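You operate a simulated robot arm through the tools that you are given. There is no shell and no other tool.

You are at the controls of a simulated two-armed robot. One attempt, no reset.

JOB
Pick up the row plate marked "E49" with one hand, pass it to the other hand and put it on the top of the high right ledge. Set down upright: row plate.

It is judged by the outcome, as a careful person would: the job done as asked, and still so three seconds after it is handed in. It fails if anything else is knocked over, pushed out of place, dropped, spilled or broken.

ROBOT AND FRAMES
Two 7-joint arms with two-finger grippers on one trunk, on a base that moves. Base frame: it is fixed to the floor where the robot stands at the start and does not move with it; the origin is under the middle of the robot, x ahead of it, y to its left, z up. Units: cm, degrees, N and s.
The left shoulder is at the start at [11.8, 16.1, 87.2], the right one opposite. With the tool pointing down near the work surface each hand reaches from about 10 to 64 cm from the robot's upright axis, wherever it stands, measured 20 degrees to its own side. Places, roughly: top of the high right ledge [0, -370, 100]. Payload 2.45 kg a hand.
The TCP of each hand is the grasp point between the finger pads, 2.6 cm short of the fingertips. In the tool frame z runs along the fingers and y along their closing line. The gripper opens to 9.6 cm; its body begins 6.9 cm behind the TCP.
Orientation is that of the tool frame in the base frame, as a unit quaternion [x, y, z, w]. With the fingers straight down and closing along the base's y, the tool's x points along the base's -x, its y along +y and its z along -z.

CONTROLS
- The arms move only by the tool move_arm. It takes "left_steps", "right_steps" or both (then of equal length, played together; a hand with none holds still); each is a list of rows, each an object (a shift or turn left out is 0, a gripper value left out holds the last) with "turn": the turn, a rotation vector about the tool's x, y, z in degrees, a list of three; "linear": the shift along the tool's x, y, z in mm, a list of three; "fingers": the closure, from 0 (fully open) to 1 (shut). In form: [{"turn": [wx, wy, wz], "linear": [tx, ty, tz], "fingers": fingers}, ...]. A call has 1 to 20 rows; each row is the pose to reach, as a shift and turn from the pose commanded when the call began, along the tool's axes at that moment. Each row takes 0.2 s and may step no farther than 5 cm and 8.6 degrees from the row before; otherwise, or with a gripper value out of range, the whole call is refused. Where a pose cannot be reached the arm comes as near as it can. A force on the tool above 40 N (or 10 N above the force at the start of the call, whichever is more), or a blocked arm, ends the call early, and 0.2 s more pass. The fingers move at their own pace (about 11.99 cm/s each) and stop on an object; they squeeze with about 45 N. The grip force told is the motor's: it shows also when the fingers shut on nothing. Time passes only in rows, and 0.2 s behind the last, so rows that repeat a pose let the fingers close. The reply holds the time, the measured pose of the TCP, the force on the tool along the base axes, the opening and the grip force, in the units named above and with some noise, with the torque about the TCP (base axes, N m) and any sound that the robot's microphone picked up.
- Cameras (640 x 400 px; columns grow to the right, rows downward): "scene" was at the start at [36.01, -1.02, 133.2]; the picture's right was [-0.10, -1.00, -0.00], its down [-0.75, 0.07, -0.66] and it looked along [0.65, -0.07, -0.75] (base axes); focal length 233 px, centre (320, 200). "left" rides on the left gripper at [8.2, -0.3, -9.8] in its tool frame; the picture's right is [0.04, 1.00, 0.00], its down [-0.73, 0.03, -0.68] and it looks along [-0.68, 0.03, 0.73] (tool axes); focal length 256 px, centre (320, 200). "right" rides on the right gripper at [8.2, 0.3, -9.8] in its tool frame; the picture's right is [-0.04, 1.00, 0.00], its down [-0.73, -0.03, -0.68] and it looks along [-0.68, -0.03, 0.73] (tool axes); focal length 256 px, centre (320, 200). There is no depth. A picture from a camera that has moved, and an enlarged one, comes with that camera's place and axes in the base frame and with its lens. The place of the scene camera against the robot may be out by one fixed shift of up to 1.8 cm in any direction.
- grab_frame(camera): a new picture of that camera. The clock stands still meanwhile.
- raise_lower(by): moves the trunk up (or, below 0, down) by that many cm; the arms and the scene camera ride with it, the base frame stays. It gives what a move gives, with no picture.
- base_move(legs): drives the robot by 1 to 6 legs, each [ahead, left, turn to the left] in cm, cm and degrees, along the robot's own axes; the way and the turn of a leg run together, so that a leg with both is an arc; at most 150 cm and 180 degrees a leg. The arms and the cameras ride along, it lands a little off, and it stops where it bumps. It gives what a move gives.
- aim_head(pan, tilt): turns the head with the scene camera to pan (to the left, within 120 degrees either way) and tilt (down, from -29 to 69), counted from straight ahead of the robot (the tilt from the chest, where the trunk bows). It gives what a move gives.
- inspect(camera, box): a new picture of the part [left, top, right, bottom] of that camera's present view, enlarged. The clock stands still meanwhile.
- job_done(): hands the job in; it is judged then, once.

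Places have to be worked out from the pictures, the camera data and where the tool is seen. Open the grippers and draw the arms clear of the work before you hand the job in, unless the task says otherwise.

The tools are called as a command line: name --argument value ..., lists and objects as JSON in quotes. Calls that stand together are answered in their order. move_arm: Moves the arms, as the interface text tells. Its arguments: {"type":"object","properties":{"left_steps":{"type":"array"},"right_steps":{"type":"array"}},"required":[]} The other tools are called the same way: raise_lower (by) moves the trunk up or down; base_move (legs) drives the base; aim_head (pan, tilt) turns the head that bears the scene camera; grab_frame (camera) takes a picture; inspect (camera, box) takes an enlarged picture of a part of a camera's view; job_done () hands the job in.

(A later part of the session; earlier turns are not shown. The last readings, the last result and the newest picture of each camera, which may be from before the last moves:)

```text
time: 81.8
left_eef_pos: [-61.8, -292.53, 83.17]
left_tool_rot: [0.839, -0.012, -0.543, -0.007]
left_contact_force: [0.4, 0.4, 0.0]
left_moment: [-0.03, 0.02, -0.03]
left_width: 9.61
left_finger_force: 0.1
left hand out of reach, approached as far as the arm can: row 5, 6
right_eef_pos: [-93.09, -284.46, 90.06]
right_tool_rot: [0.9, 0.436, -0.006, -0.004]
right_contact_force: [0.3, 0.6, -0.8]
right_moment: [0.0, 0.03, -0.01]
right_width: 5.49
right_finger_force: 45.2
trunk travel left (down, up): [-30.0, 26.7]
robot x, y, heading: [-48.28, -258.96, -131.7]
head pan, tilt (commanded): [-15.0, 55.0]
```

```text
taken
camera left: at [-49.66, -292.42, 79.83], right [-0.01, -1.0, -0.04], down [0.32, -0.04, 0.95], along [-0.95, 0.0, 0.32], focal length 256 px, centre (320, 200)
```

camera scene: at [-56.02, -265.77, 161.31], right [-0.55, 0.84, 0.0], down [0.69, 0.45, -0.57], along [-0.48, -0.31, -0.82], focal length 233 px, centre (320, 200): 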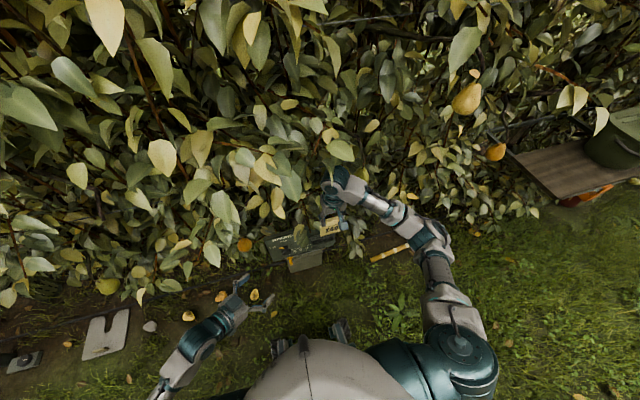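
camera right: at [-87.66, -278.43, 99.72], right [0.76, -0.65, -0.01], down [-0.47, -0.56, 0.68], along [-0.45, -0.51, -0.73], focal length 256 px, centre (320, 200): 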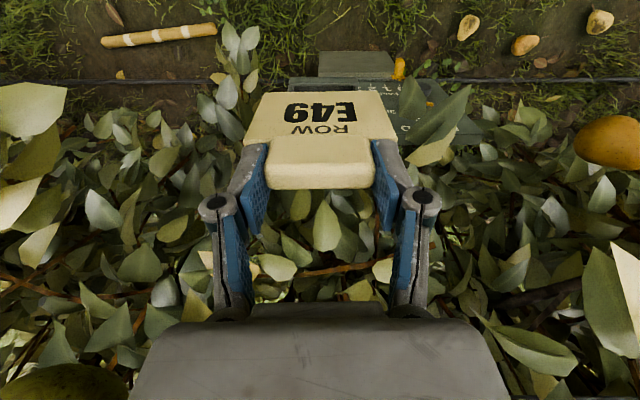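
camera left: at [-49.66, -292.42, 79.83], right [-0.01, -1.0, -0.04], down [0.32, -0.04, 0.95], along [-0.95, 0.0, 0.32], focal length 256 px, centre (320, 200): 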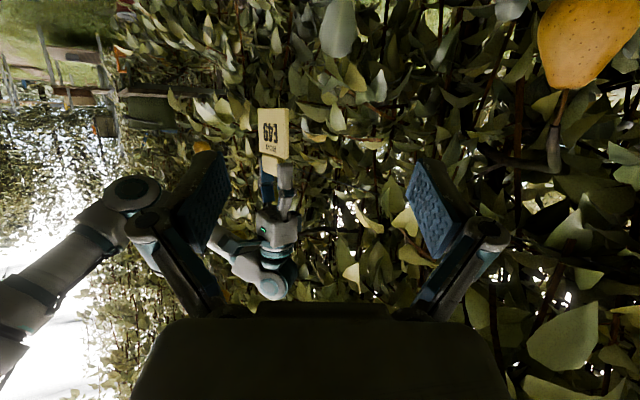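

The left hand reached its pitched pose. Now I bring the right hand with the plate to the handover spot, yawing it 37° left so the plate's left edge faces the left hand.

move_arm --right_steps '[{"linear": [0, 30, 0], "turn": [0, 0, -8]}, {"linear": [0, 60, 0], "turn": [0, 0, -16]}, {"linear": [0, 90, 0], "turn": [0, 0, -24]}, {"linear": [0, 120, 0], "turn": [0, 0, -32]}, {"linear": [0, 148, 0], "turn": [0, 0, -36.6]}, {"linear": [0, 148, 0], "turn": [0, 0, -36.6]}, {"linear": [0, 148, 0], "turn": [0, 0, -36.6]}]'

grab_frame --camera "right"

grab_frame --camera "left"

aim_head --pan 0 --tilt 60

grab_frame --camera "scene"

```text
time: 83.4
left_eef_pos: [-61.95, -292.5, 83.29]
left_tool_rot: [0.84, -0.012, -0.543, -0.007]
left_contact_force: [0.7, 0.9, -0.2]
left_moment: [-0.01, 0.01, -0.02]
left_width: 9.63
left_finger_force: 0.1
right_eef_pos: [-81.47, -293.82, 89.65]
right_tool_rot: [0.718, 0.696, -0.003, -0.006]
right_contact_force: [-0.5, 0.3, 0.2]
right_moment: [-0.02, 0.01, -0.03]
right_width: 0.0
right_finger_force: 28.3
trunk travel left (down, up): [-30.0, 26.7]
robot x, y, heading: [-47.93, -259.14, -131.7]
head pan, tilt (commanded): [-15.0, 55.0]
```

```text
taken
camera right: at [-80.83, -285.73, 99.57], right [1.0, -0.07, -0.01], down [-0.04, -0.73, 0.68], along [-0.06, -0.68, -0.73], focal length 256 px, centre (320, 200)
```

right: 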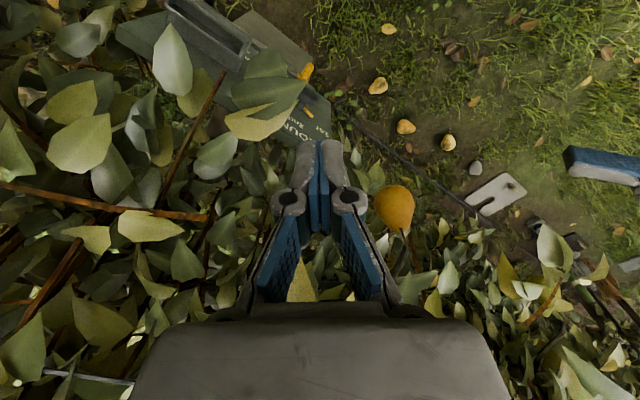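

```text
taken
camera left: at [-49.66, -292.41, 79.86], right [-0.01, -1.0, -0.04], down [0.32, -0.04, 0.95], along [-0.95, 0.0, 0.32], focal length 256 px, centre (320, 200)
```

left: 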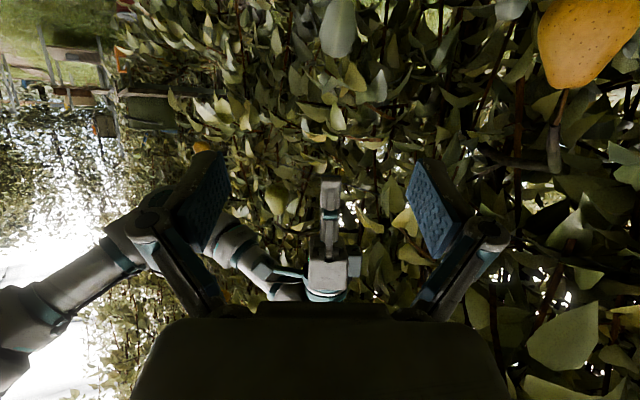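

```text
time: 84.2
left_eef_pos: [-61.92, -292.52, 83.19]
left_tool_rot: [0.84, -0.013, -0.543, -0.008]
left_contact_force: [0.7, 0.1, 0.0]
left_moment: [0.0, 0.04, 0.01]
left_width: 9.6
left_finger_force: 0.1
right_eef_pos: [-81.42, -293.79, 89.73]
right_tool_rot: [0.718, 0.696, -0.004, -0.006]
right_contact_force: [0.4, 0.2, -0.7]
right_moment: [0.01, 0.01, 0.0]
right_width: 0.03
right_finger_force: 28.9
trunk travel left (down, up): [-30.0, 26.7]
robot x, y, heading: [-48.45, -259.28, -131.6]
head pan, tilt (commanded): [0.0, 60.0]
```

```text
taken
camera scene: at [-54.31, -266.88, 160.71], right [-0.75, 0.67, 0.0], down [0.58, 0.65, -0.5], along [-0.33, -0.37, -0.87], focal length 233 px, centre (320, 200)
```

scene: 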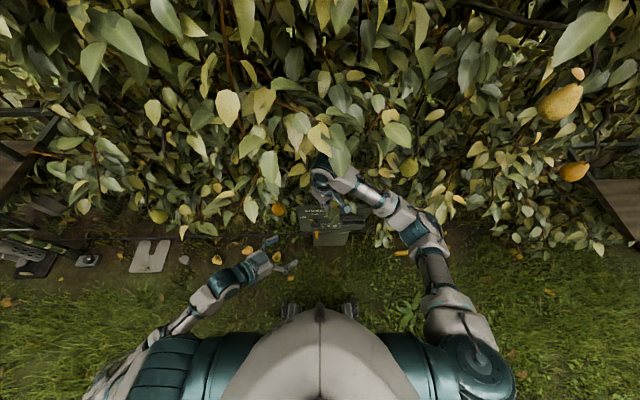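

The right gripper is now empty: the plate slipped out during that move. I must find it, so I look around below with all cameras.

inspect --camera "scene" --box '[220, 160, 420, 300]'

inspect --camera "right" --box '[100, 0, 560, 250]'

aim_head --pan 0 --tilt 69

grab_frame --camera "scene"

```text
2.86 times, centred on (320, 230) of scene
camera zoom: at [-54.31, -266.88, 160.71], right [-0.75, 0.67, 0.0], down [0.58, 0.65, -0.5], along [-0.33, -0.37, -0.87], focal length 667 px, centre (320, 114)
```

zoom: 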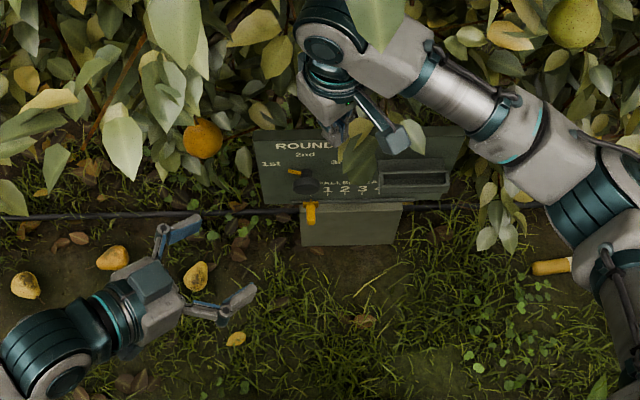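

```text
1.39 times, centred on (330, 125) of right
camera zoom: at [-80.79, -285.77, 99.57], right [1.0, -0.07, -0.01], down [-0.04, -0.73, 0.68], along [-0.06, -0.68, -0.73], focal length 356 px, centre (306, 304)
```

zoom: 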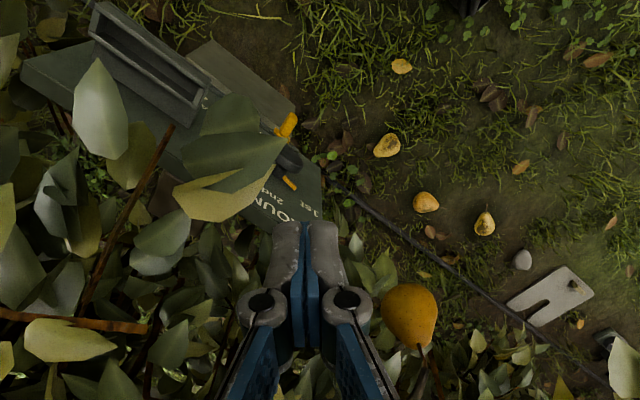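

```text
time: 84.9
left_eef_pos: [-61.81, -292.47, 83.14]
left_tool_rot: [0.841, -0.012, -0.541, -0.007]
left_contact_force: [-0.3, 0.6, 0.2]
left_moment: [-0.06, 0.0, 0.0]
left_width: 9.62
left_finger_force: 0.0
right_eef_pos: [-81.35, -293.74, 89.76]
right_tool_rot: [0.717, 0.697, -0.004, -0.005]
right_contact_force: [0.0, -0.6, -0.2]
right_moment: [0.03, -0.02, 0.0]
right_width: 0.02
right_finger_force: 28.6
trunk travel left (down, up): [-30.0, 26.7]
robot x, y, heading: [-48.12, -259.05, -132.0]
head pan, tilt (commanded): [0.0, 68.8]
```

```text
taken
camera scene: at [-53.59, -266.09, 159.77], right [-0.75, 0.67, 0.0], down [0.62, 0.7, -0.36], along [-0.24, -0.27, -0.93], focal length 233 px, centre (320, 200)
```

scene: 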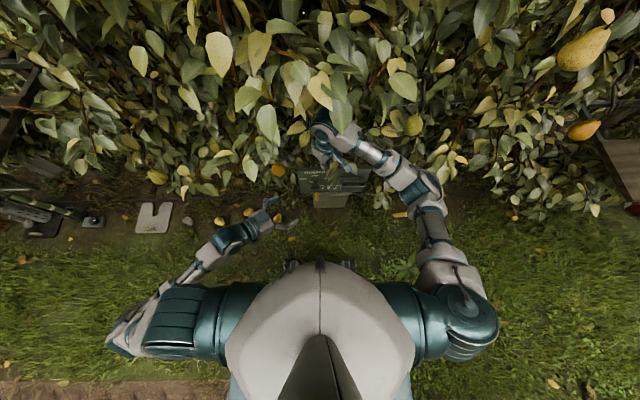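

No plate is visible near the panel from here, but my right forearm hides part of the ground. I draw the right hand back and open it, then look again.

move_arm --right_steps '[{"linear": [40, 0, -20], "fingers": 0}, {"linear": [80, 0, -40]}, {"linear": [120, 0, -60]}, {"linear": [160, 0, -60]}, {"linear": [200, 0, -60]}, {"linear": [200, 0, -60]}]'

aim_head --pan -15 --tilt 60

grab_frame --camera "scene"

inspect --camera "scene" --box '[200, 140, 420, 290]'

grab_frame --camera "right"

grab_frame --camera "left"

```text
time: 86.3
left_eef_pos: [-61.89, -292.41, 83.22]
left_tool_rot: [0.84, -0.013, -0.542, -0.008]
left_contact_force: [-0.5, -0.1, -0.7]
left_moment: [-0.02, 0.0, -0.01]
left_width: 9.62
left_finger_force: 0.0
right_eef_pos: [-80.98, -273.89, 95.79]
right_tool_rot: [0.716, 0.698, -0.004, -0.004]
right_contact_force: [-1.3, 0.5, 0.6]
right_moment: [0.01, -0.05, 0.02]
right_width: 9.61
right_finger_force: 0.0
trunk travel left (down, up): [-30.0, 26.7]
robot x, y, heading: [-48.14, -258.87, -131.4]
head pan, tilt (commanded): [0.0, 68.8]
```

```text
time: 87.0
left_eef_pos: [-61.85, -292.46, 83.2]
left_tool_rot: [0.84, -0.012, -0.542, -0.007]
left_contact_force: [0.2, 0.3, 0.1]
left_moment: [-0.01, -0.01, 0.03]
left_width: 9.58
left_finger_force: 0.1
right_eef_pos: [-80.92, -274.02, 95.77]
right_tool_rot: [0.717, 0.697, -0.005, -0.006]
right_contact_force: [-0.1, -0.7, -0.9]
right_moment: [-0.01, 0.01, -0.01]
right_width: 9.62
right_finger_force: 0.0
trunk travel left (down, up): [-30.0, 26.7]
robot x, y, heading: [-48.29, -258.99, -131.9]
head pan, tilt (commanded): [-15.0, 60.0]
```

```text
taken
camera scene: at [-55.49, -265.41, 160.71], right [-0.55, 0.84, 0.0], down [0.72, 0.48, -0.5], along [-0.42, -0.27, -0.87], focal length 233 px, centre (320, 200)
```

scene: 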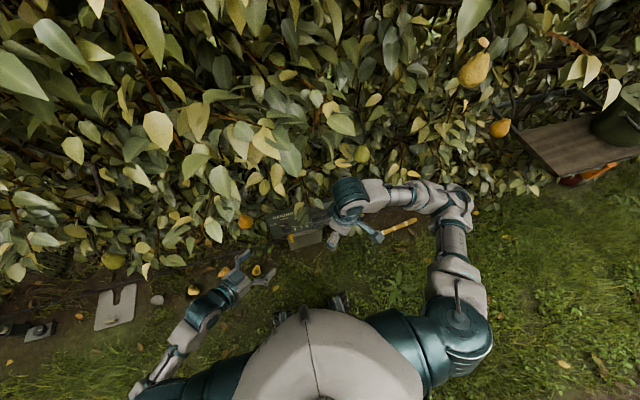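

```text
2.67 times, centred on (310, 215) of scene
camera zoom: at [-55.49, -265.41, 160.71], right [-0.55, 0.84, 0.0], down [0.72, 0.48, -0.5], along [-0.42, -0.27, -0.87], focal length 622 px, centre (347, 160)
```

zoom: 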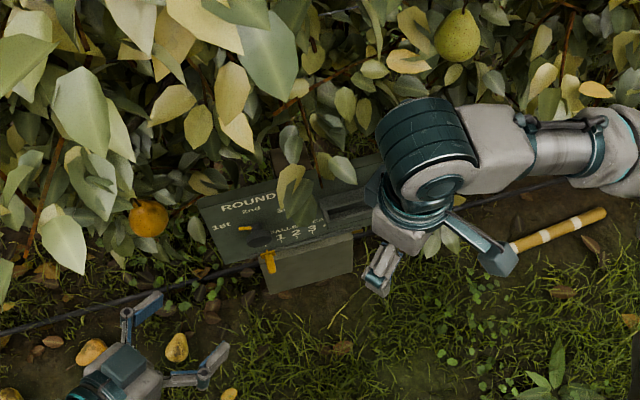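

```text
taken
camera right: at [-80.23, -265.88, 105.61], right [1.0, -0.07, -0.01], down [-0.04, -0.73, 0.68], along [-0.06, -0.68, -0.73], focal length 256 px, centre (320, 200)
```

right: 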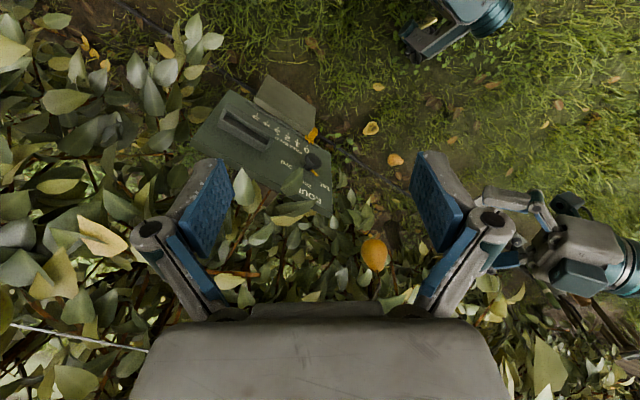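

```text
taken
camera left: at [-49.65, -292.41, 79.86], right [-0.01, -1.0, -0.04], down [0.32, -0.04, 0.95], along [-0.95, 0.0, 0.32], focal length 256 px, centre (320, 200)
```

left: 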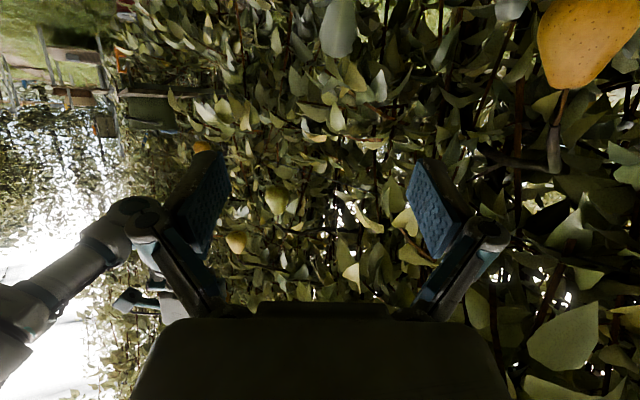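

Still nothing obvious. I enlarge the right-hand camera's ground view and several scene regions.

inspect --camera "right" --box '[150, 0, 450, 190]'

inspect --camera "right" --box '[0, 0, 230, 170]'

inspect --camera "right" --box '[220, 140, 430, 310]'

inspect --camera "scene" --box '[340, 180, 600, 340]'

```text
2.11 times, centred on (300, 95) of right
camera zoom: at [-80.23, -265.88, 105.61], right [1.0, -0.07, -0.01], down [-0.04, -0.73, 0.68], along [-0.06, -0.68, -0.73], focal length 539 px, centre (362, 421)
```

zoom: 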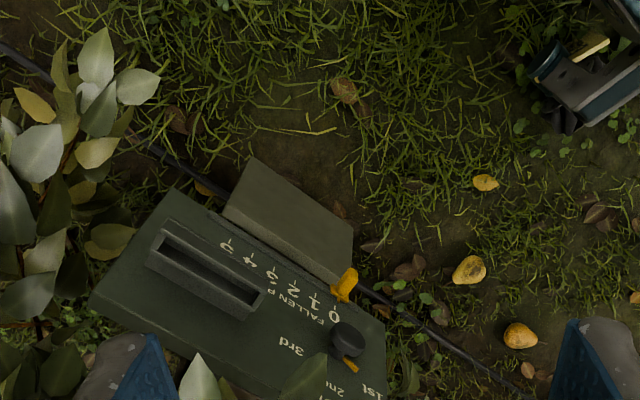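

```text
2.35 times, centred on (115, 85) of right
camera zoom: at [-80.23, -265.88, 105.61], right [1.0, -0.07, -0.01], down [-0.04, -0.73, 0.68], along [-0.06, -0.68, -0.73], focal length 602 px, centre (802, 471)
```

zoom: 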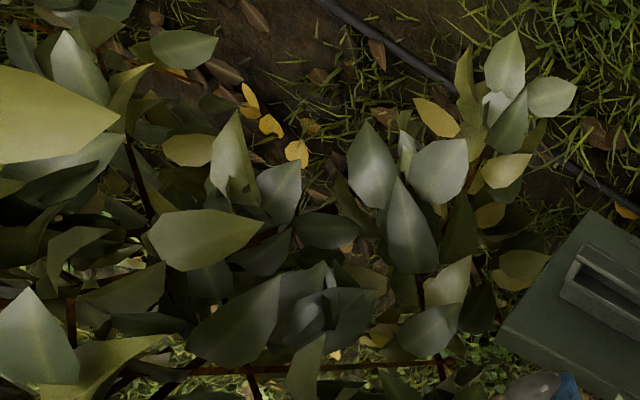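

```text
2.35 times, centred on (325, 225) of right
camera zoom: at [-80.23, -265.88, 105.61], right [1.0, -0.07, -0.01], down [-0.04, -0.73, 0.68], along [-0.06, -0.68, -0.73], focal length 602 px, centre (308, 141)
```

zoom: 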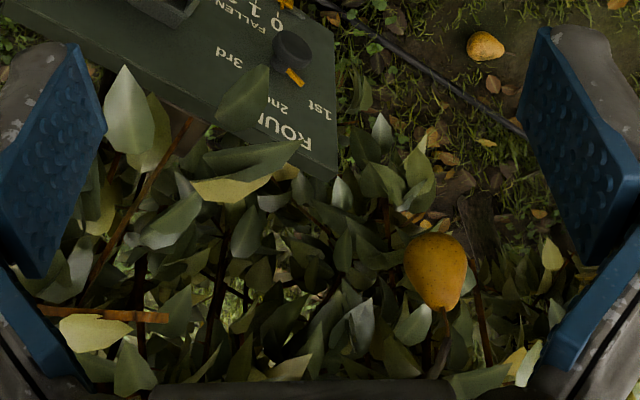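

```text
2.46 times, centred on (470, 260) of scene
camera zoom: at [-55.49, -265.41, 160.71], right [-0.55, 0.84, 0.0], down [0.72, 0.48, -0.5], along [-0.42, -0.27, -0.87], focal length 574 px, centre (-49, 52)
```

zoom: 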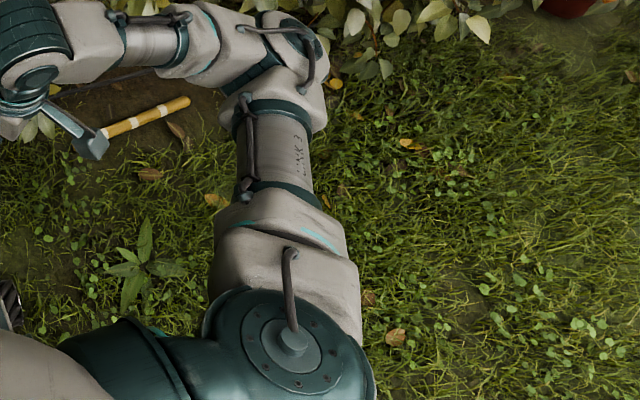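

There it is: a beige shape at about (430,22) in the right camera, lying on or by my own base's front. I zoom in there.

inspect --camera "right" --box '[380, 0, 540, 80]'

aim_head --pan 0 --tilt 69

inspect --camera "scene" --box '[260, 180, 400, 300]'

```text
4.00 times, centred on (460, 40) of right
camera zoom: at [-80.23, -265.88, 105.61], right [1.0, -0.07, -0.01], down [-0.04, -0.73, 0.68], along [-0.06, -0.68, -0.73], focal length 1024 px, centre (-240, 840)
```

zoom: 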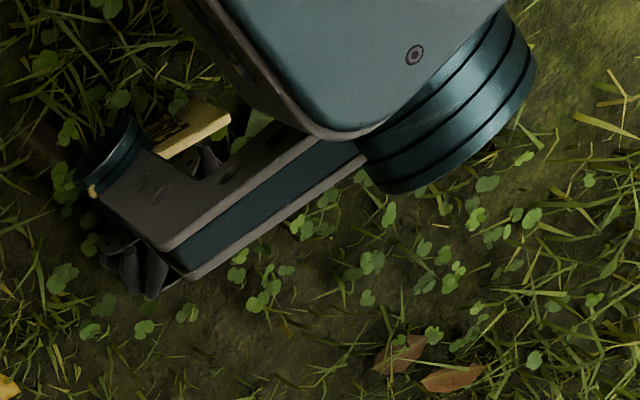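

```text
time: 87.8
left_eef_pos: [-61.84, -292.48, 83.27]
left_tool_rot: [0.84, -0.013, -0.543, -0.007]
left_contact_force: [-0.5, -0.6, 0.0]
left_moment: [0.0, 0.01, 0.02]
left_width: 9.59
left_finger_force: 0.1
right_eef_pos: [-80.86, -274.02, 95.77]
right_tool_rot: [0.718, 0.696, -0.005, -0.006]
right_contact_force: [-0.1, 0.1, 0.0]
right_moment: [-0.03, -0.01, -0.03]
right_width: 9.62
right_finger_force: 0.0
trunk travel left (down, up): [-30.0, 26.7]
robot x, y, heading: [-48.57, -258.9, -132.0]
head pan, tilt (commanded): [0.0, 68.8]
```

```text
3.33 times, centred on (330, 240) of scene
camera zoom: at [-53.66, -265.91, 159.78], right [-0.75, 0.67, 0.0], down [0.62, 0.7, -0.36], along [-0.24, -0.27, -0.93], focal length 778 px, centre (287, 67)
```

zoom: 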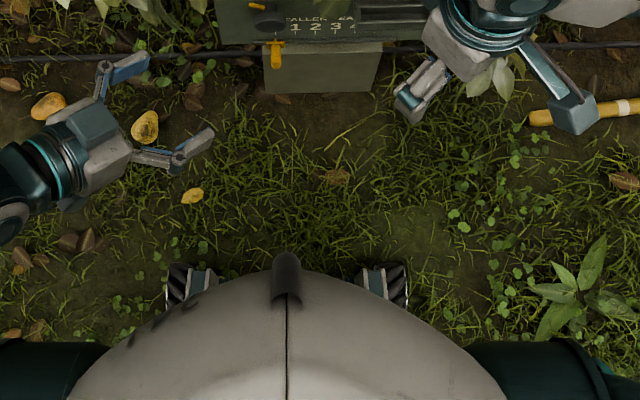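

The plate lies on the ground beside my left front wheel, roughly 17 cm ahead and 17 cm left of my axis, so I must not drive blindly. I lower the trunk, which also brings the head forward to look straight down at it.

raise_lower --by -25

aim_head --pan 20 --tilt 69

grab_frame --camera "scene"

grab_frame --camera "right"

```text
time: 90.4
left_eef_pos: [-59.35, -289.55, 51.38]
left_tool_rot: [0.88, 0.043, -0.463, -0.094]
left_contact_force: [-0.5, 0.5, -0.2]
left_moment: [0.01, -0.02, 0.01]
left_width: 9.61
left_finger_force: 0.1
right_eef_pos: [-80.57, -273.65, 65.39]
right_tool_rot: [0.712, 0.694, 0.1, -0.013]
right_contact_force: [0.4, -0.1, 0.1]
right_moment: [-0.01, 0.02, 0.03]
right_width: 9.61
right_finger_force: 0.0
trunk travel left (down, up): [-5.0, 51.7]
robot x, y, heading: [-48.06, -259.25, -131.8]
head pan, tilt (commanded): [0.0, 68.8]
```

```text
time: 91.2
left_eef_pos: [-59.28, -289.61, 51.22]
left_tool_rot: [0.881, 0.043, -0.462, -0.094]
left_contact_force: [-0.4, 0.3, -0.7]
left_moment: [-0.01, 0.0, 0.01]
left_width: 9.63
left_finger_force: 0.0
right_eef_pos: [-80.65, -273.64, 65.39]
right_tool_rot: [0.714, 0.693, 0.101, -0.014]
right_contact_force: [0.5, -1.2, 0.4]
right_moment: [-0.02, 0.01, -0.01]
right_width: 9.59
right_finger_force: 0.0
trunk travel left (down, up): [-5.0, 51.7]
robot x, y, heading: [-48.39, -258.94, -131.7]
head pan, tilt (commanded): [20.0, 68.8]
```

```text
taken
camera scene: at [-68.27, -285.19, 130.87], right [-0.93, 0.37, 0.0], down [0.35, 0.87, -0.36], along [-0.13, -0.33, -0.93], focal length 233 px, centre (320, 200)
```

scene: 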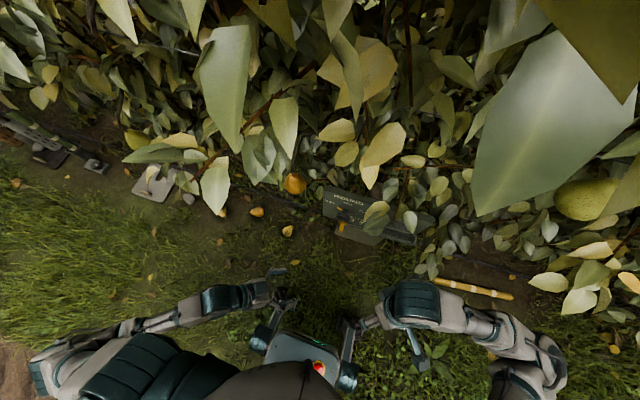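

```text
taken
camera right: at [-81.48, -267.24, 76.41], right [0.99, -0.08, 0.11], down [-0.13, -0.83, 0.54], along [0.05, -0.55, -0.83], focal length 256 px, centre (320, 200)
```

right: 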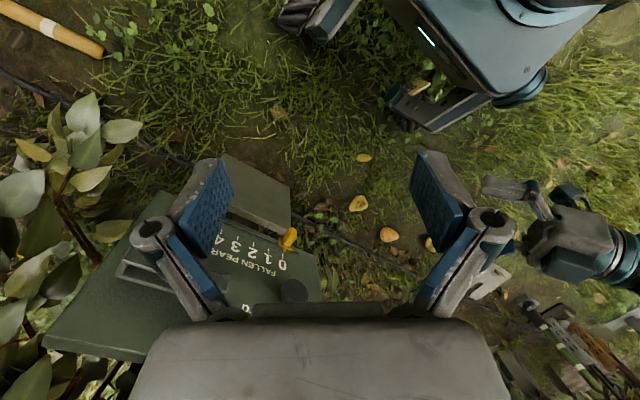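

Now my base is visible from both cameras. I zoom on the left front wheel in each.

inspect --camera "right" --box '[360, 40, 520, 150]'

inspect --camera "scene" --box '[230, 280, 390, 400]'

```text
3.64 times, centred on (440, 95) of right
camera zoom: at [-81.48, -267.24, 76.41], right [0.99, -0.08, 0.11], down [-0.13, -0.83, 0.54], along [0.05, -0.55, -0.83], focal length 931 px, centre (-116, 582)
```

zoom: 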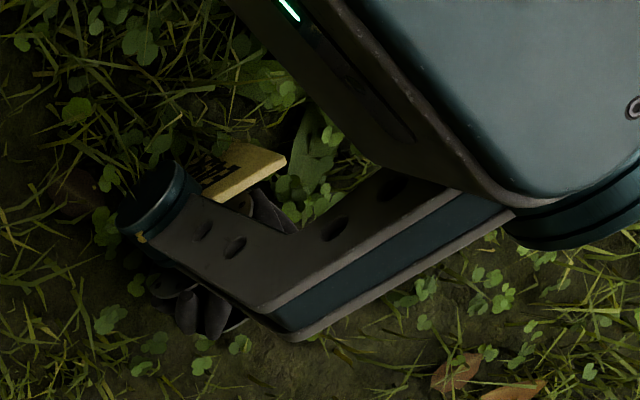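

```text
3.33 times, centred on (310, 340) of scene
camera zoom: at [-68.27, -285.19, 130.87], right [-0.93, 0.37, 0.0], down [0.35, 0.87, -0.36], along [-0.13, -0.33, -0.93], focal length 778 px, centre (353, -267)
```

zoom: 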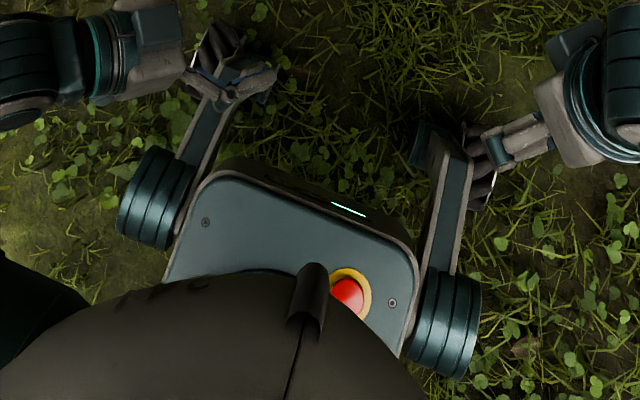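

The plate lies flat, face up, just inside my left front wheel (about 17 ahead, 16 left). Strafing left moves that wheel away from it, so I strafe 7 cm and check.

base_move --legs '[[0, 7, 0]]'

inspect --camera "right" --box '[340, 20, 540, 150]'

inspect --camera "scene" --box '[230, 280, 390, 400]'

```text
time: 92.2
left_eef_pos: [-55.9, -292.65, 51.55]
left_tool_rot: [0.885, 0.04, -0.455, -0.086]
left_contact_force: [-1.0, 1.1, 1.1]
left_moment: [-0.01, -0.07, 0.03]
left_width: 9.57
left_finger_force: 0.0
right_eef_pos: [-77.77, -276.34, 64.78]
right_tool_rot: [0.714, 0.693, 0.103, 0.0]
right_contact_force: [-0.4, 0.4, -0.7]
right_moment: [-0.03, -0.08, -0.06]
right_width: 9.59
right_finger_force: 0.1
trunk travel left (down, up): [-5.0, 51.7]
robot x, y, heading: [-43.8, -262.86, -131.6]
head pan, tilt (commanded): [20.0, 68.8]
```

```text
3.08 times, centred on (440, 85) of right
camera zoom: at [-78.7, -269.78, 75.76], right [0.99, -0.08, 0.14], down [-0.14, -0.82, 0.55], along [0.07, -0.57, -0.82], focal length 788 px, centre (-49, 554)
```

zoom: 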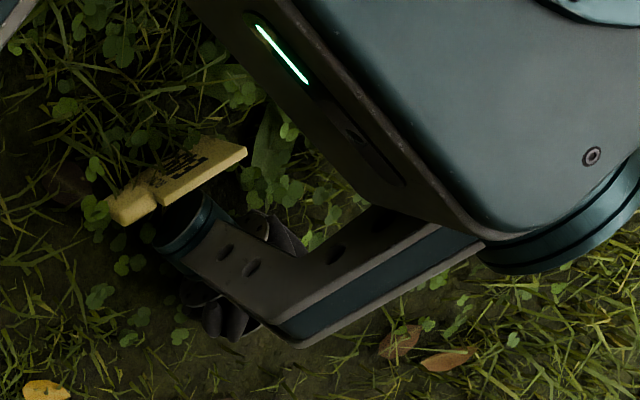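

```text
3.33 times, centred on (310, 340) of scene
camera zoom: at [-66.52, -286.9, 130.84], right [-0.93, 0.37, -0.03], down [0.36, 0.86, -0.37], along [-0.11, -0.35, -0.93], focal length 778 px, centre (353, -267)
```

zoom: 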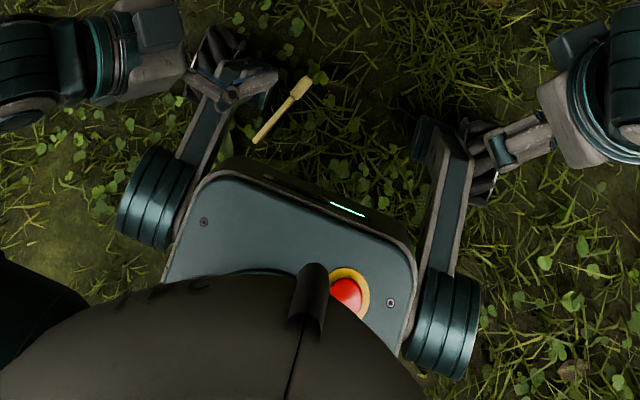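

The plate now stands on its side edge between my front legs, running from about (15,11) to (24,7) ahead/left, tab forward. I back up 18 cm slowly so it comes out ahead of the base within reach of the hands.

base_move --legs '[[-18, 0, 0]]'

grab_frame --camera "scene"

inspect --camera "scene" --box '[230, 240, 390, 360]'

grab_frame --camera "right"

grab_frame --camera "left"

```text
time: 93.8
left_eef_pos: [-43.33, -279.04, 51.74]
left_tool_rot: [0.882, 0.042, -0.461, -0.089]
left_contact_force: [-0.3, 0.6, 0.6]
left_moment: [-0.08, -0.03, 0.03]
left_width: 9.62
left_finger_force: 0.0
right_eef_pos: [-64.75, -262.9, 65.29]
right_tool_rot: [0.714, 0.693, 0.1, -0.008]
right_contact_force: [0.1, 0.6, 0.9]
right_moment: [-0.05, -0.04, -0.01]
right_width: 9.62
right_finger_force: 0.1
trunk travel left (down, up): [-5.0, 51.7]
robot x, y, heading: [-31.88, -249.46, -131.6]
head pan, tilt (commanded): [20.0, 68.8]
```

```text
taken
camera scene: at [-53.03, -274.16, 130.91], right [-0.93, 0.37, -0.01], down [0.35, 0.86, -0.36], along [-0.12, -0.34, -0.93], focal length 233 px, centre (320, 200)
```

scene: 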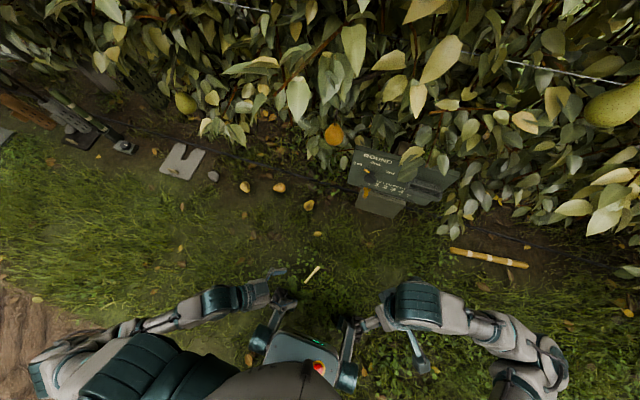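

```text
3.33 times, centred on (310, 300) of scene
camera zoom: at [-53.03, -274.16, 130.91], right [-0.93, 0.37, -0.01], down [0.35, 0.86, -0.36], along [-0.12, -0.34, -0.93], focal length 778 px, centre (353, -133)
```

zoom: 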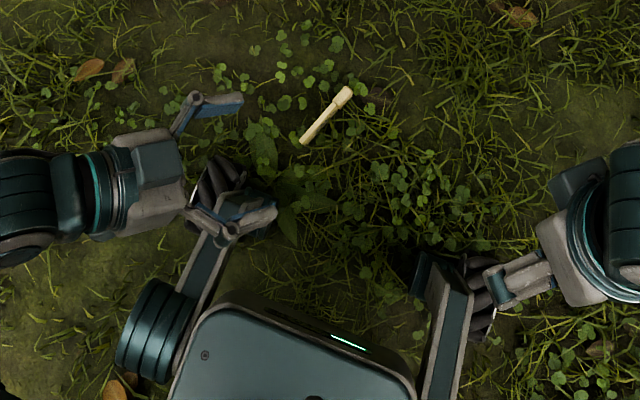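

```text
taken
camera right: at [-65.72, -256.38, 76.24], right [0.99, -0.08, 0.12], down [-0.13, -0.82, 0.55], along [0.06, -0.56, -0.83], focal length 256 px, centre (320, 200)
```

right: 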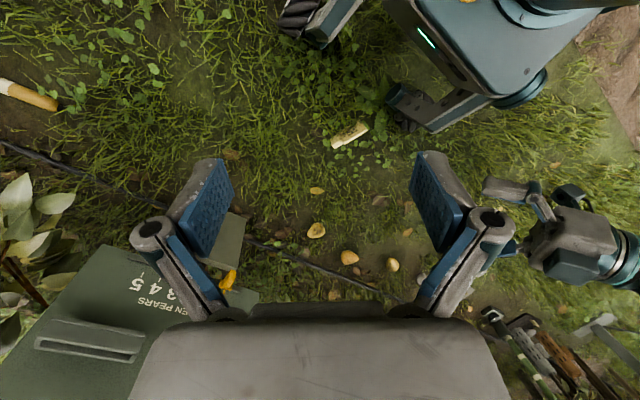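

```text
taken
camera left: at [-30.76, -278.56, 50.65], right [0.02, -0.97, -0.23], down [0.14, -0.22, 0.96], along [-0.99, -0.05, 0.13], focal length 256 px, centre (320, 200)
```

left: 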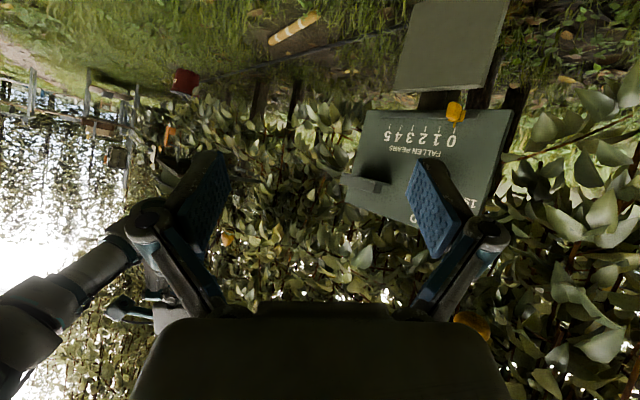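

The plate is clear of the base now, standing on edge in the grass around (-50,-283). I zoom with the right camera to see its attitude.

inspect --camera "right" --box '[290, 90, 410, 180]'

inspect --camera "scene" --box '[285, 250, 345, 295]'

```text
4.44 times, centred on (350, 135) of right
camera zoom: at [-65.72, -256.38, 76.24], right [0.99, -0.08, 0.12], down [-0.13, -0.82, 0.55], along [0.06, -0.56, -0.83], focal length 1138 px, centre (187, 489)
```

zoom: 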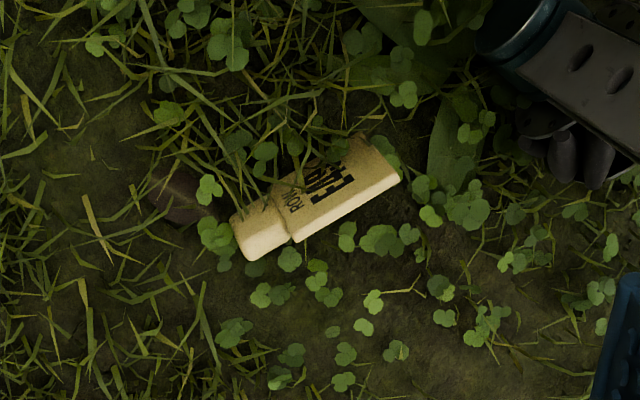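

```text
8.89 times, centred on (315, 272) of scene
camera zoom: at [-53.03, -274.16, 130.91], right [-0.93, 0.37, -0.01], down [0.35, 0.86, -0.36], along [-0.12, -0.34, -0.93], focal length 2074 px, centre (364, -444)
```

zoom: 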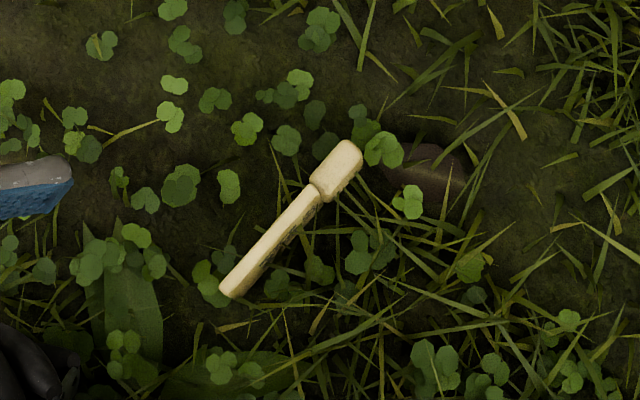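

The plate stands on its side edge: body 1.3 cm thick, tab thicker, its up-axis lying along the ground pointing 22° right of ahead; the top edge is at about z=9. I'll grasp across its thickness with the left hand from above, so I first turn that hand vertical, yawed 22° right, above it.

move_arm --left_steps '[{"linear": [16, 10, 21], "turn": [-2.9, 6.4, -2.4]}, {"linear": [33, 20, 43], "turn": [-5.7, 12.9, -4.8]}, {"linear": [49, 30, 64], "turn": [-8.6, 19.3, -7.1]}, {"linear": [65, 40, 86], "turn": [-11.5, 25.7, -9.5]}, {"linear": [82, 51, 107], "turn": [-14.3, 32.1, -11.9]}, {"linear": [98, 61, 129], "turn": [-17.2, 38.6, -14.3]}, {"linear": [114, 71, 150], "turn": [-20.0, 45.0, -16.6]}, {"linear": [130.7, 80.9, 171.5], "turn": [-22.9, 51.4, -19.0]}, {"linear": [130.7, 80.9, 171.5], "turn": [-22.9, 51.4, -19.0]}]'

grab_frame --camera "left"

inspect --camera "left" --box '[230, 60, 410, 200]'

grab_frame --camera "right"

```text
time: 95.8
left_eef_pos: [-49.75, -283.21, 30.03]
left_tool_rot: [0.974, 0.226, -0.005, -0.004]
left_contact_force: [0.1, -0.6, 0.1]
left_moment: [0.0, -0.04, -0.01]
left_width: 9.57
left_finger_force: 0.1
right_eef_pos: [-64.08, -263.29, 65.69]
right_tool_rot: [0.715, 0.692, 0.098, -0.013]
right_contact_force: [-0.5, -0.4, 0.4]
right_moment: [0.04, -0.01, 0.03]
right_width: 9.59
right_finger_force: 0.0
trunk travel left (down, up): [-5.0, 51.7]
robot x, y, heading: [-31.75, -249.34, -131.6]
head pan, tilt (commanded): [20.0, 68.8]
```

```text
taken
camera left: at [-42.65, -279.19, 39.82], right [0.48, -0.88, -0.01], down [-0.64, -0.35, 0.68], along [-0.61, -0.32, -0.73], focal length 256 px, centre (320, 200)
```

left: 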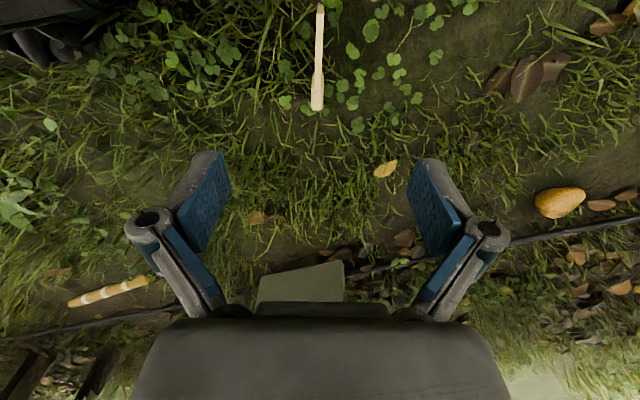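

```text
2.86 times, centred on (320, 130) of left
camera zoom: at [-42.65, -279.19, 39.82], right [0.48, -0.88, -0.01], down [-0.64, -0.35, 0.68], along [-0.61, -0.32, -0.73], focal length 731 px, centre (320, 400)
```

zoom: 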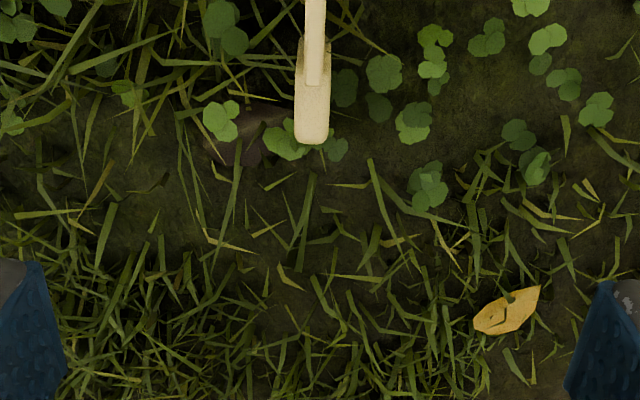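

```text
taken
camera right: at [-64.86, -256.85, 76.6], right [0.99, -0.08, 0.11], down [-0.13, -0.83, 0.55], along [0.05, -0.56, -0.83], focal length 256 px, centre (320, 200)
```

right: 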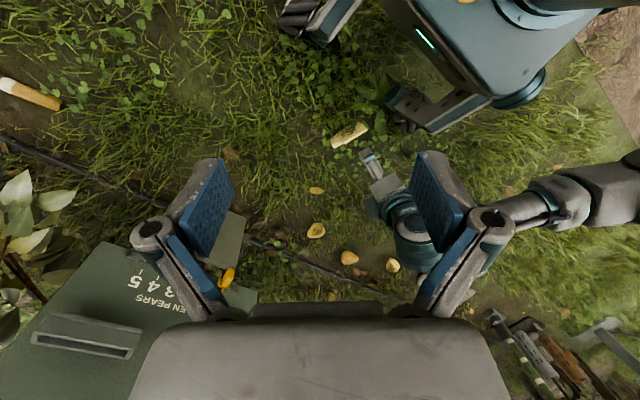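

The plate lines up with the left hand's x-axis (lateral offset near 0), body centre about 1.2 cm behind the TCP. The hand's camera would come close to my wheel cap, so before lowering I check how much room there is behind to back up a little.

aim_head --pan 120 --tilt 50

grab_frame --camera "scene"

aim_head --pan -120 --tilt 50

grab_frame --camera "scene"

```text
time: 97.5
left_eef_pos: [-49.77, -283.13, 30.09]
left_tool_rot: [0.974, 0.227, -0.006, -0.005]
left_contact_force: [-0.9, 0.1, -0.2]
left_moment: [0.02, 0.02, 0.01]
left_width: 9.59
left_finger_force: 0.0
right_eef_pos: [-64.12, -263.19, 65.56]
right_tool_rot: [0.715, 0.692, 0.097, -0.013]
right_contact_force: [-0.5, 0.1, 0.4]
right_moment: [0.0, 0.0, 0.01]
right_width: 9.61
right_finger_force: 0.0
trunk travel left (down, up): [-5.0, 51.7]
robot x, y, heading: [-31.85, -249.25, -131.6]
head pan, tilt (commanded): [120.0, 50.0]
```

```text
taken
camera scene: at [-42.44, -271.62, 133.1], right [-0.2, -0.98, 0.0], down [-0.75, 0.16, -0.65], along [0.63, -0.13, -0.76], focal length 233 px, centre (320, 200)
```

scene: 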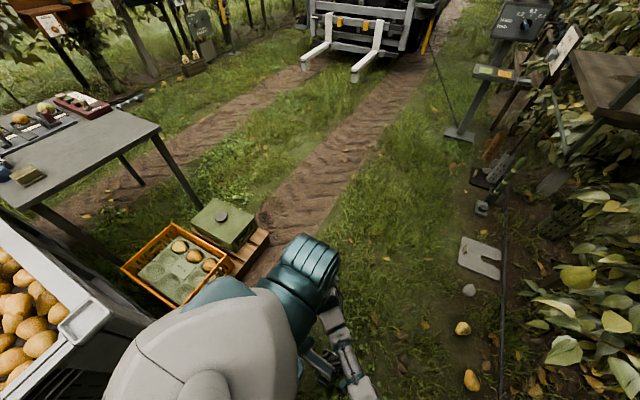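

```text
time: 100.9
left_eef_pos: [-49.85, -283.06, 30.05]
left_tool_rot: [0.974, 0.227, -0.006, -0.003]
left_contact_force: [-0.3, 0.6, 0.3]
left_moment: [-0.01, -0.03, 0.02]
left_width: 9.6
left_finger_force: 0.1
right_eef_pos: [-64.13, -263.24, 65.61]
right_tool_rot: [0.715, 0.692, 0.098, -0.013]
right_contact_force: [0.0, 0.6, -0.6]
right_moment: [0.02, 0.0, 0.02]
right_width: 9.61
right_finger_force: 0.1
trunk travel left (down, up): [-5.0, 51.7]
robot x, y, heading: [-31.73, -249.18, -131.7]
head pan, tilt (commanded): [-120.0, 50.0]
```

```text
taken
camera scene: at [-52.43, -262.74, 133.09], right [0.95, 0.32, 0.0], down [0.24, -0.72, -0.64], along [-0.2, 0.61, -0.76], focal length 233 px, centre (320, 200)
```

scene: 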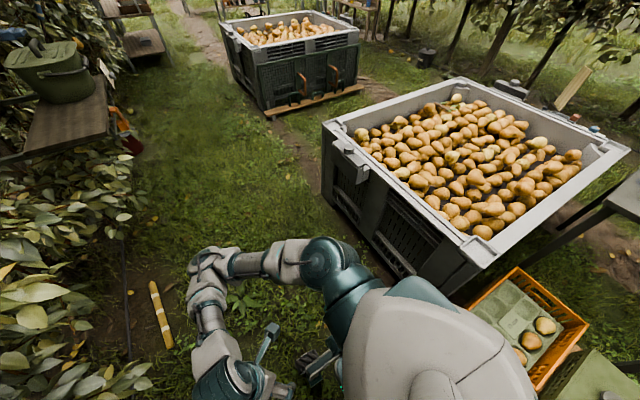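

Behind me the crate and bin are only ~13 cm from my rear wheels, so instead I strafe left 9 cm, which puts the plate midway between the front legs and gives the hand camera room.

base_move --legs '[[0, 9, 0]]'

aim_head --pan 10 --tilt 69

grab_frame --camera "left"

grab_frame --camera "scene"

```text
time: 102.0
left_eef_pos: [-44.33, -288.05, 30.32]
left_tool_rot: [0.974, 0.225, 0.001, 0.005]
left_contact_force: [-2.4, 0.7, 0.5]
left_moment: [-0.13, -0.11, -0.01]
left_width: 9.6
left_finger_force: 0.1
right_eef_pos: [-59.21, -267.75, 65.04]
right_tool_rot: [0.716, 0.691, 0.1, -0.002]
right_contact_force: [-2.4, 0.5, -0.7]
right_moment: [-0.06, -0.12, -0.03]
right_width: 9.59
right_finger_force: 0.1
trunk travel left (down, up): [-5.0, 51.7]
robot x, y, heading: [-25.52, -254.99, -131.7]
head pan, tilt (commanded): [-120.0, 50.0]
```

```text
time: 104.1
left_eef_pos: [-44.1, -288.15, 30.32]
left_tool_rot: [0.975, 0.223, -0.007, -0.002]
left_contact_force: [-0.6, 0.7, 0.1]
left_moment: [-0.05, -0.06, 0.01]
left_width: 9.61
left_finger_force: 0.1
right_eef_pos: [-58.26, -268.05, 65.58]
right_tool_rot: [0.717, 0.69, 0.097, -0.012]
right_contact_force: [-0.9, -0.2, -0.1]
right_moment: [0.02, -0.06, -0.03]
right_width: 9.6
right_finger_force: 0.2
trunk travel left (down, up): [-5.0, 51.7]
robot x, y, heading: [-25.89, -254.37, -131.6]
head pan, tilt (commanded): [10.0, 68.8]
```

```text
taken
camera left: at [-36.84, -284.2, 40.05], right [0.47, -0.88, -0.01], down [-0.64, -0.35, 0.69], along [-0.61, -0.32, -0.73], focal length 256 px, centre (320, 200)
```

left: 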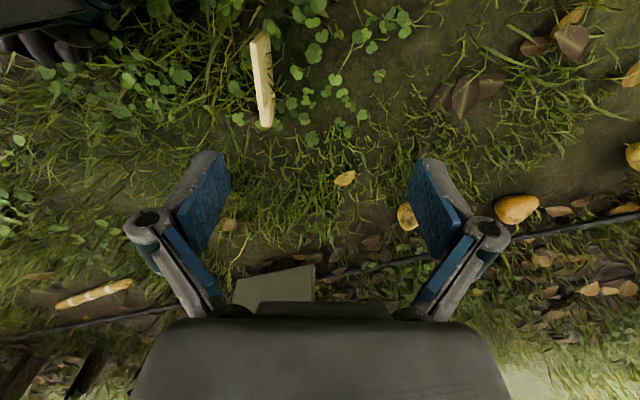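

```text
taken
camera scene: at [-47.63, -279.54, 130.86], right [-0.85, 0.53, -0.01], down [0.49, 0.79, -0.36], along [-0.18, -0.31, -0.93], focal length 233 px, centre (320, 200)
```

scene: 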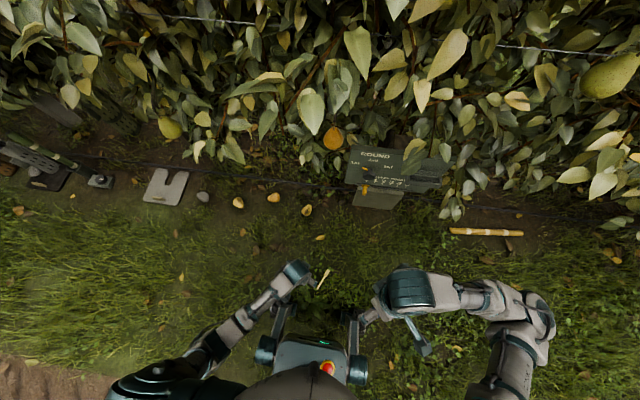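

The plate still stands. I zoom to re-measure its position against the left hand.

inspect --camera "left" --box '[200, 0, 340, 140]'

```text
2.86 times, centred on (270, 70) of left
camera zoom: at [-36.84, -284.2, 40.05], right [0.47, -0.88, -0.01], down [-0.64, -0.35, 0.69], along [-0.61, -0.32, -0.73], focal length 731 px, centre (463, 571)
```

zoom: 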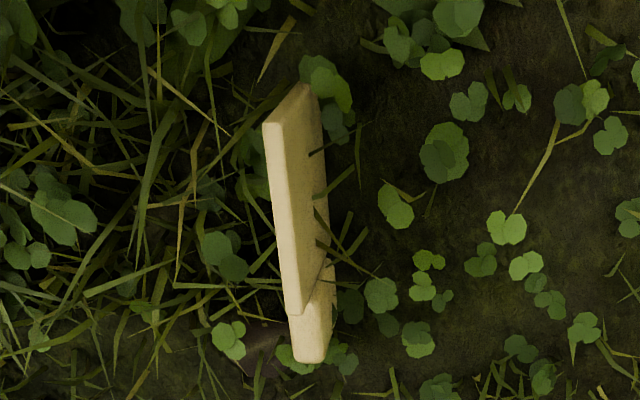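

Top edge runs from tool x=+1.6 to -5.6 cm at y=-7.05: well parallel with the hand. I shift over its centre and descend partway.

move_arm --left_steps '[{"linear": [-9, -35, 0]}, {"linear": [-18, -70, 0]}, {"linear": [-18, -70, 45]}, {"linear": [-18, -70, 90]}, {"linear": [-18, -70, 130]}, {"linear": [-18, -70, 130]}]'

grab_frame --camera "left"

inspect --camera "left" --box '[250, 0, 390, 140]'

inspect --camera "right" --box '[290, 60, 450, 200]'

```text
time: 105.5
left_eef_pos: [-48.42, -282.93, 17.37]
left_tool_rot: [0.974, 0.225, -0.009, -0.006]
left_contact_force: [-0.7, 0.9, 0.1]
left_moment: [0.0, 0.0, 0.01]
left_width: 9.61
left_finger_force: 0.0
right_eef_pos: [-57.83, -268.57, 65.74]
right_tool_rot: [0.717, 0.69, 0.097, -0.015]
right_contact_force: [-1.0, -0.4, -0.3]
right_moment: [-0.01, -0.02, 0.0]
right_width: 9.6
right_finger_force: 0.0
trunk travel left (down, up): [-5.0, 51.7]
robot x, y, heading: [-26.08, -254.42, -131.8]
head pan, tilt (commanded): [10.0, 68.8]
```

```text
taken
camera left: at [-41.18, -278.99, 27.08], right [0.47, -0.88, -0.01], down [-0.63, -0.35, 0.69], along [-0.61, -0.32, -0.72], focal length 256 px, centre (320, 200)
```

left: 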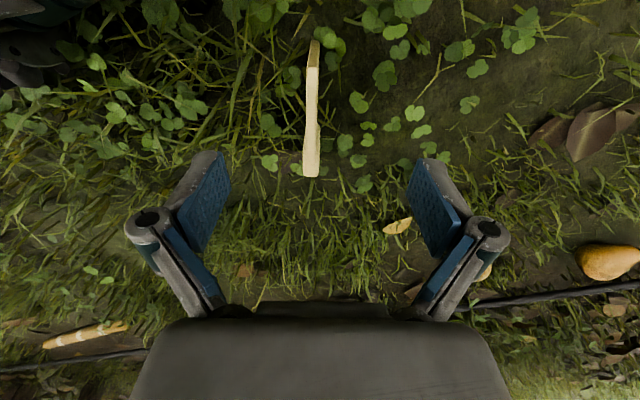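

```text
2.86 times, centred on (320, 70) of left
camera zoom: at [-41.18, -278.99, 27.08], right [0.47, -0.88, -0.01], down [-0.63, -0.35, 0.69], along [-0.61, -0.32, -0.72], focal length 731 px, centre (320, 571)
```

zoom: 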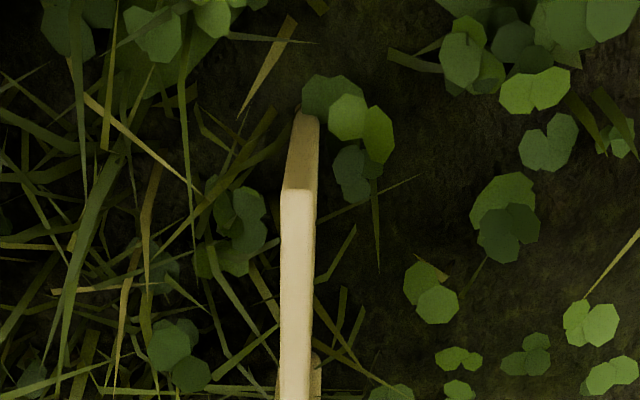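

```text
2.86 times, centred on (370, 130) of right
camera zoom: at [-58.4, -262.14, 76.75], right [0.99, -0.09, 0.1], down [-0.13, -0.83, 0.55], along [0.04, -0.55, -0.83], focal length 731 px, centre (177, 400)
```

zoom: 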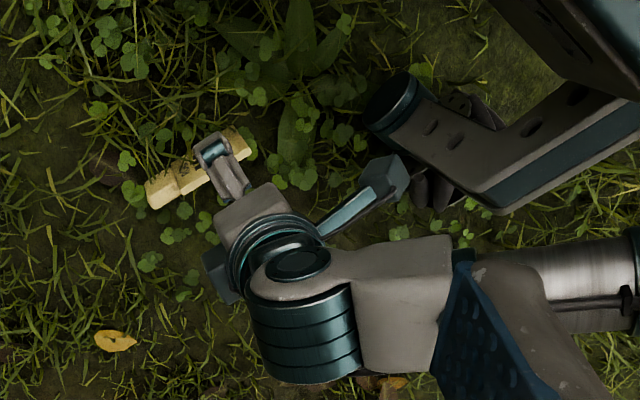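

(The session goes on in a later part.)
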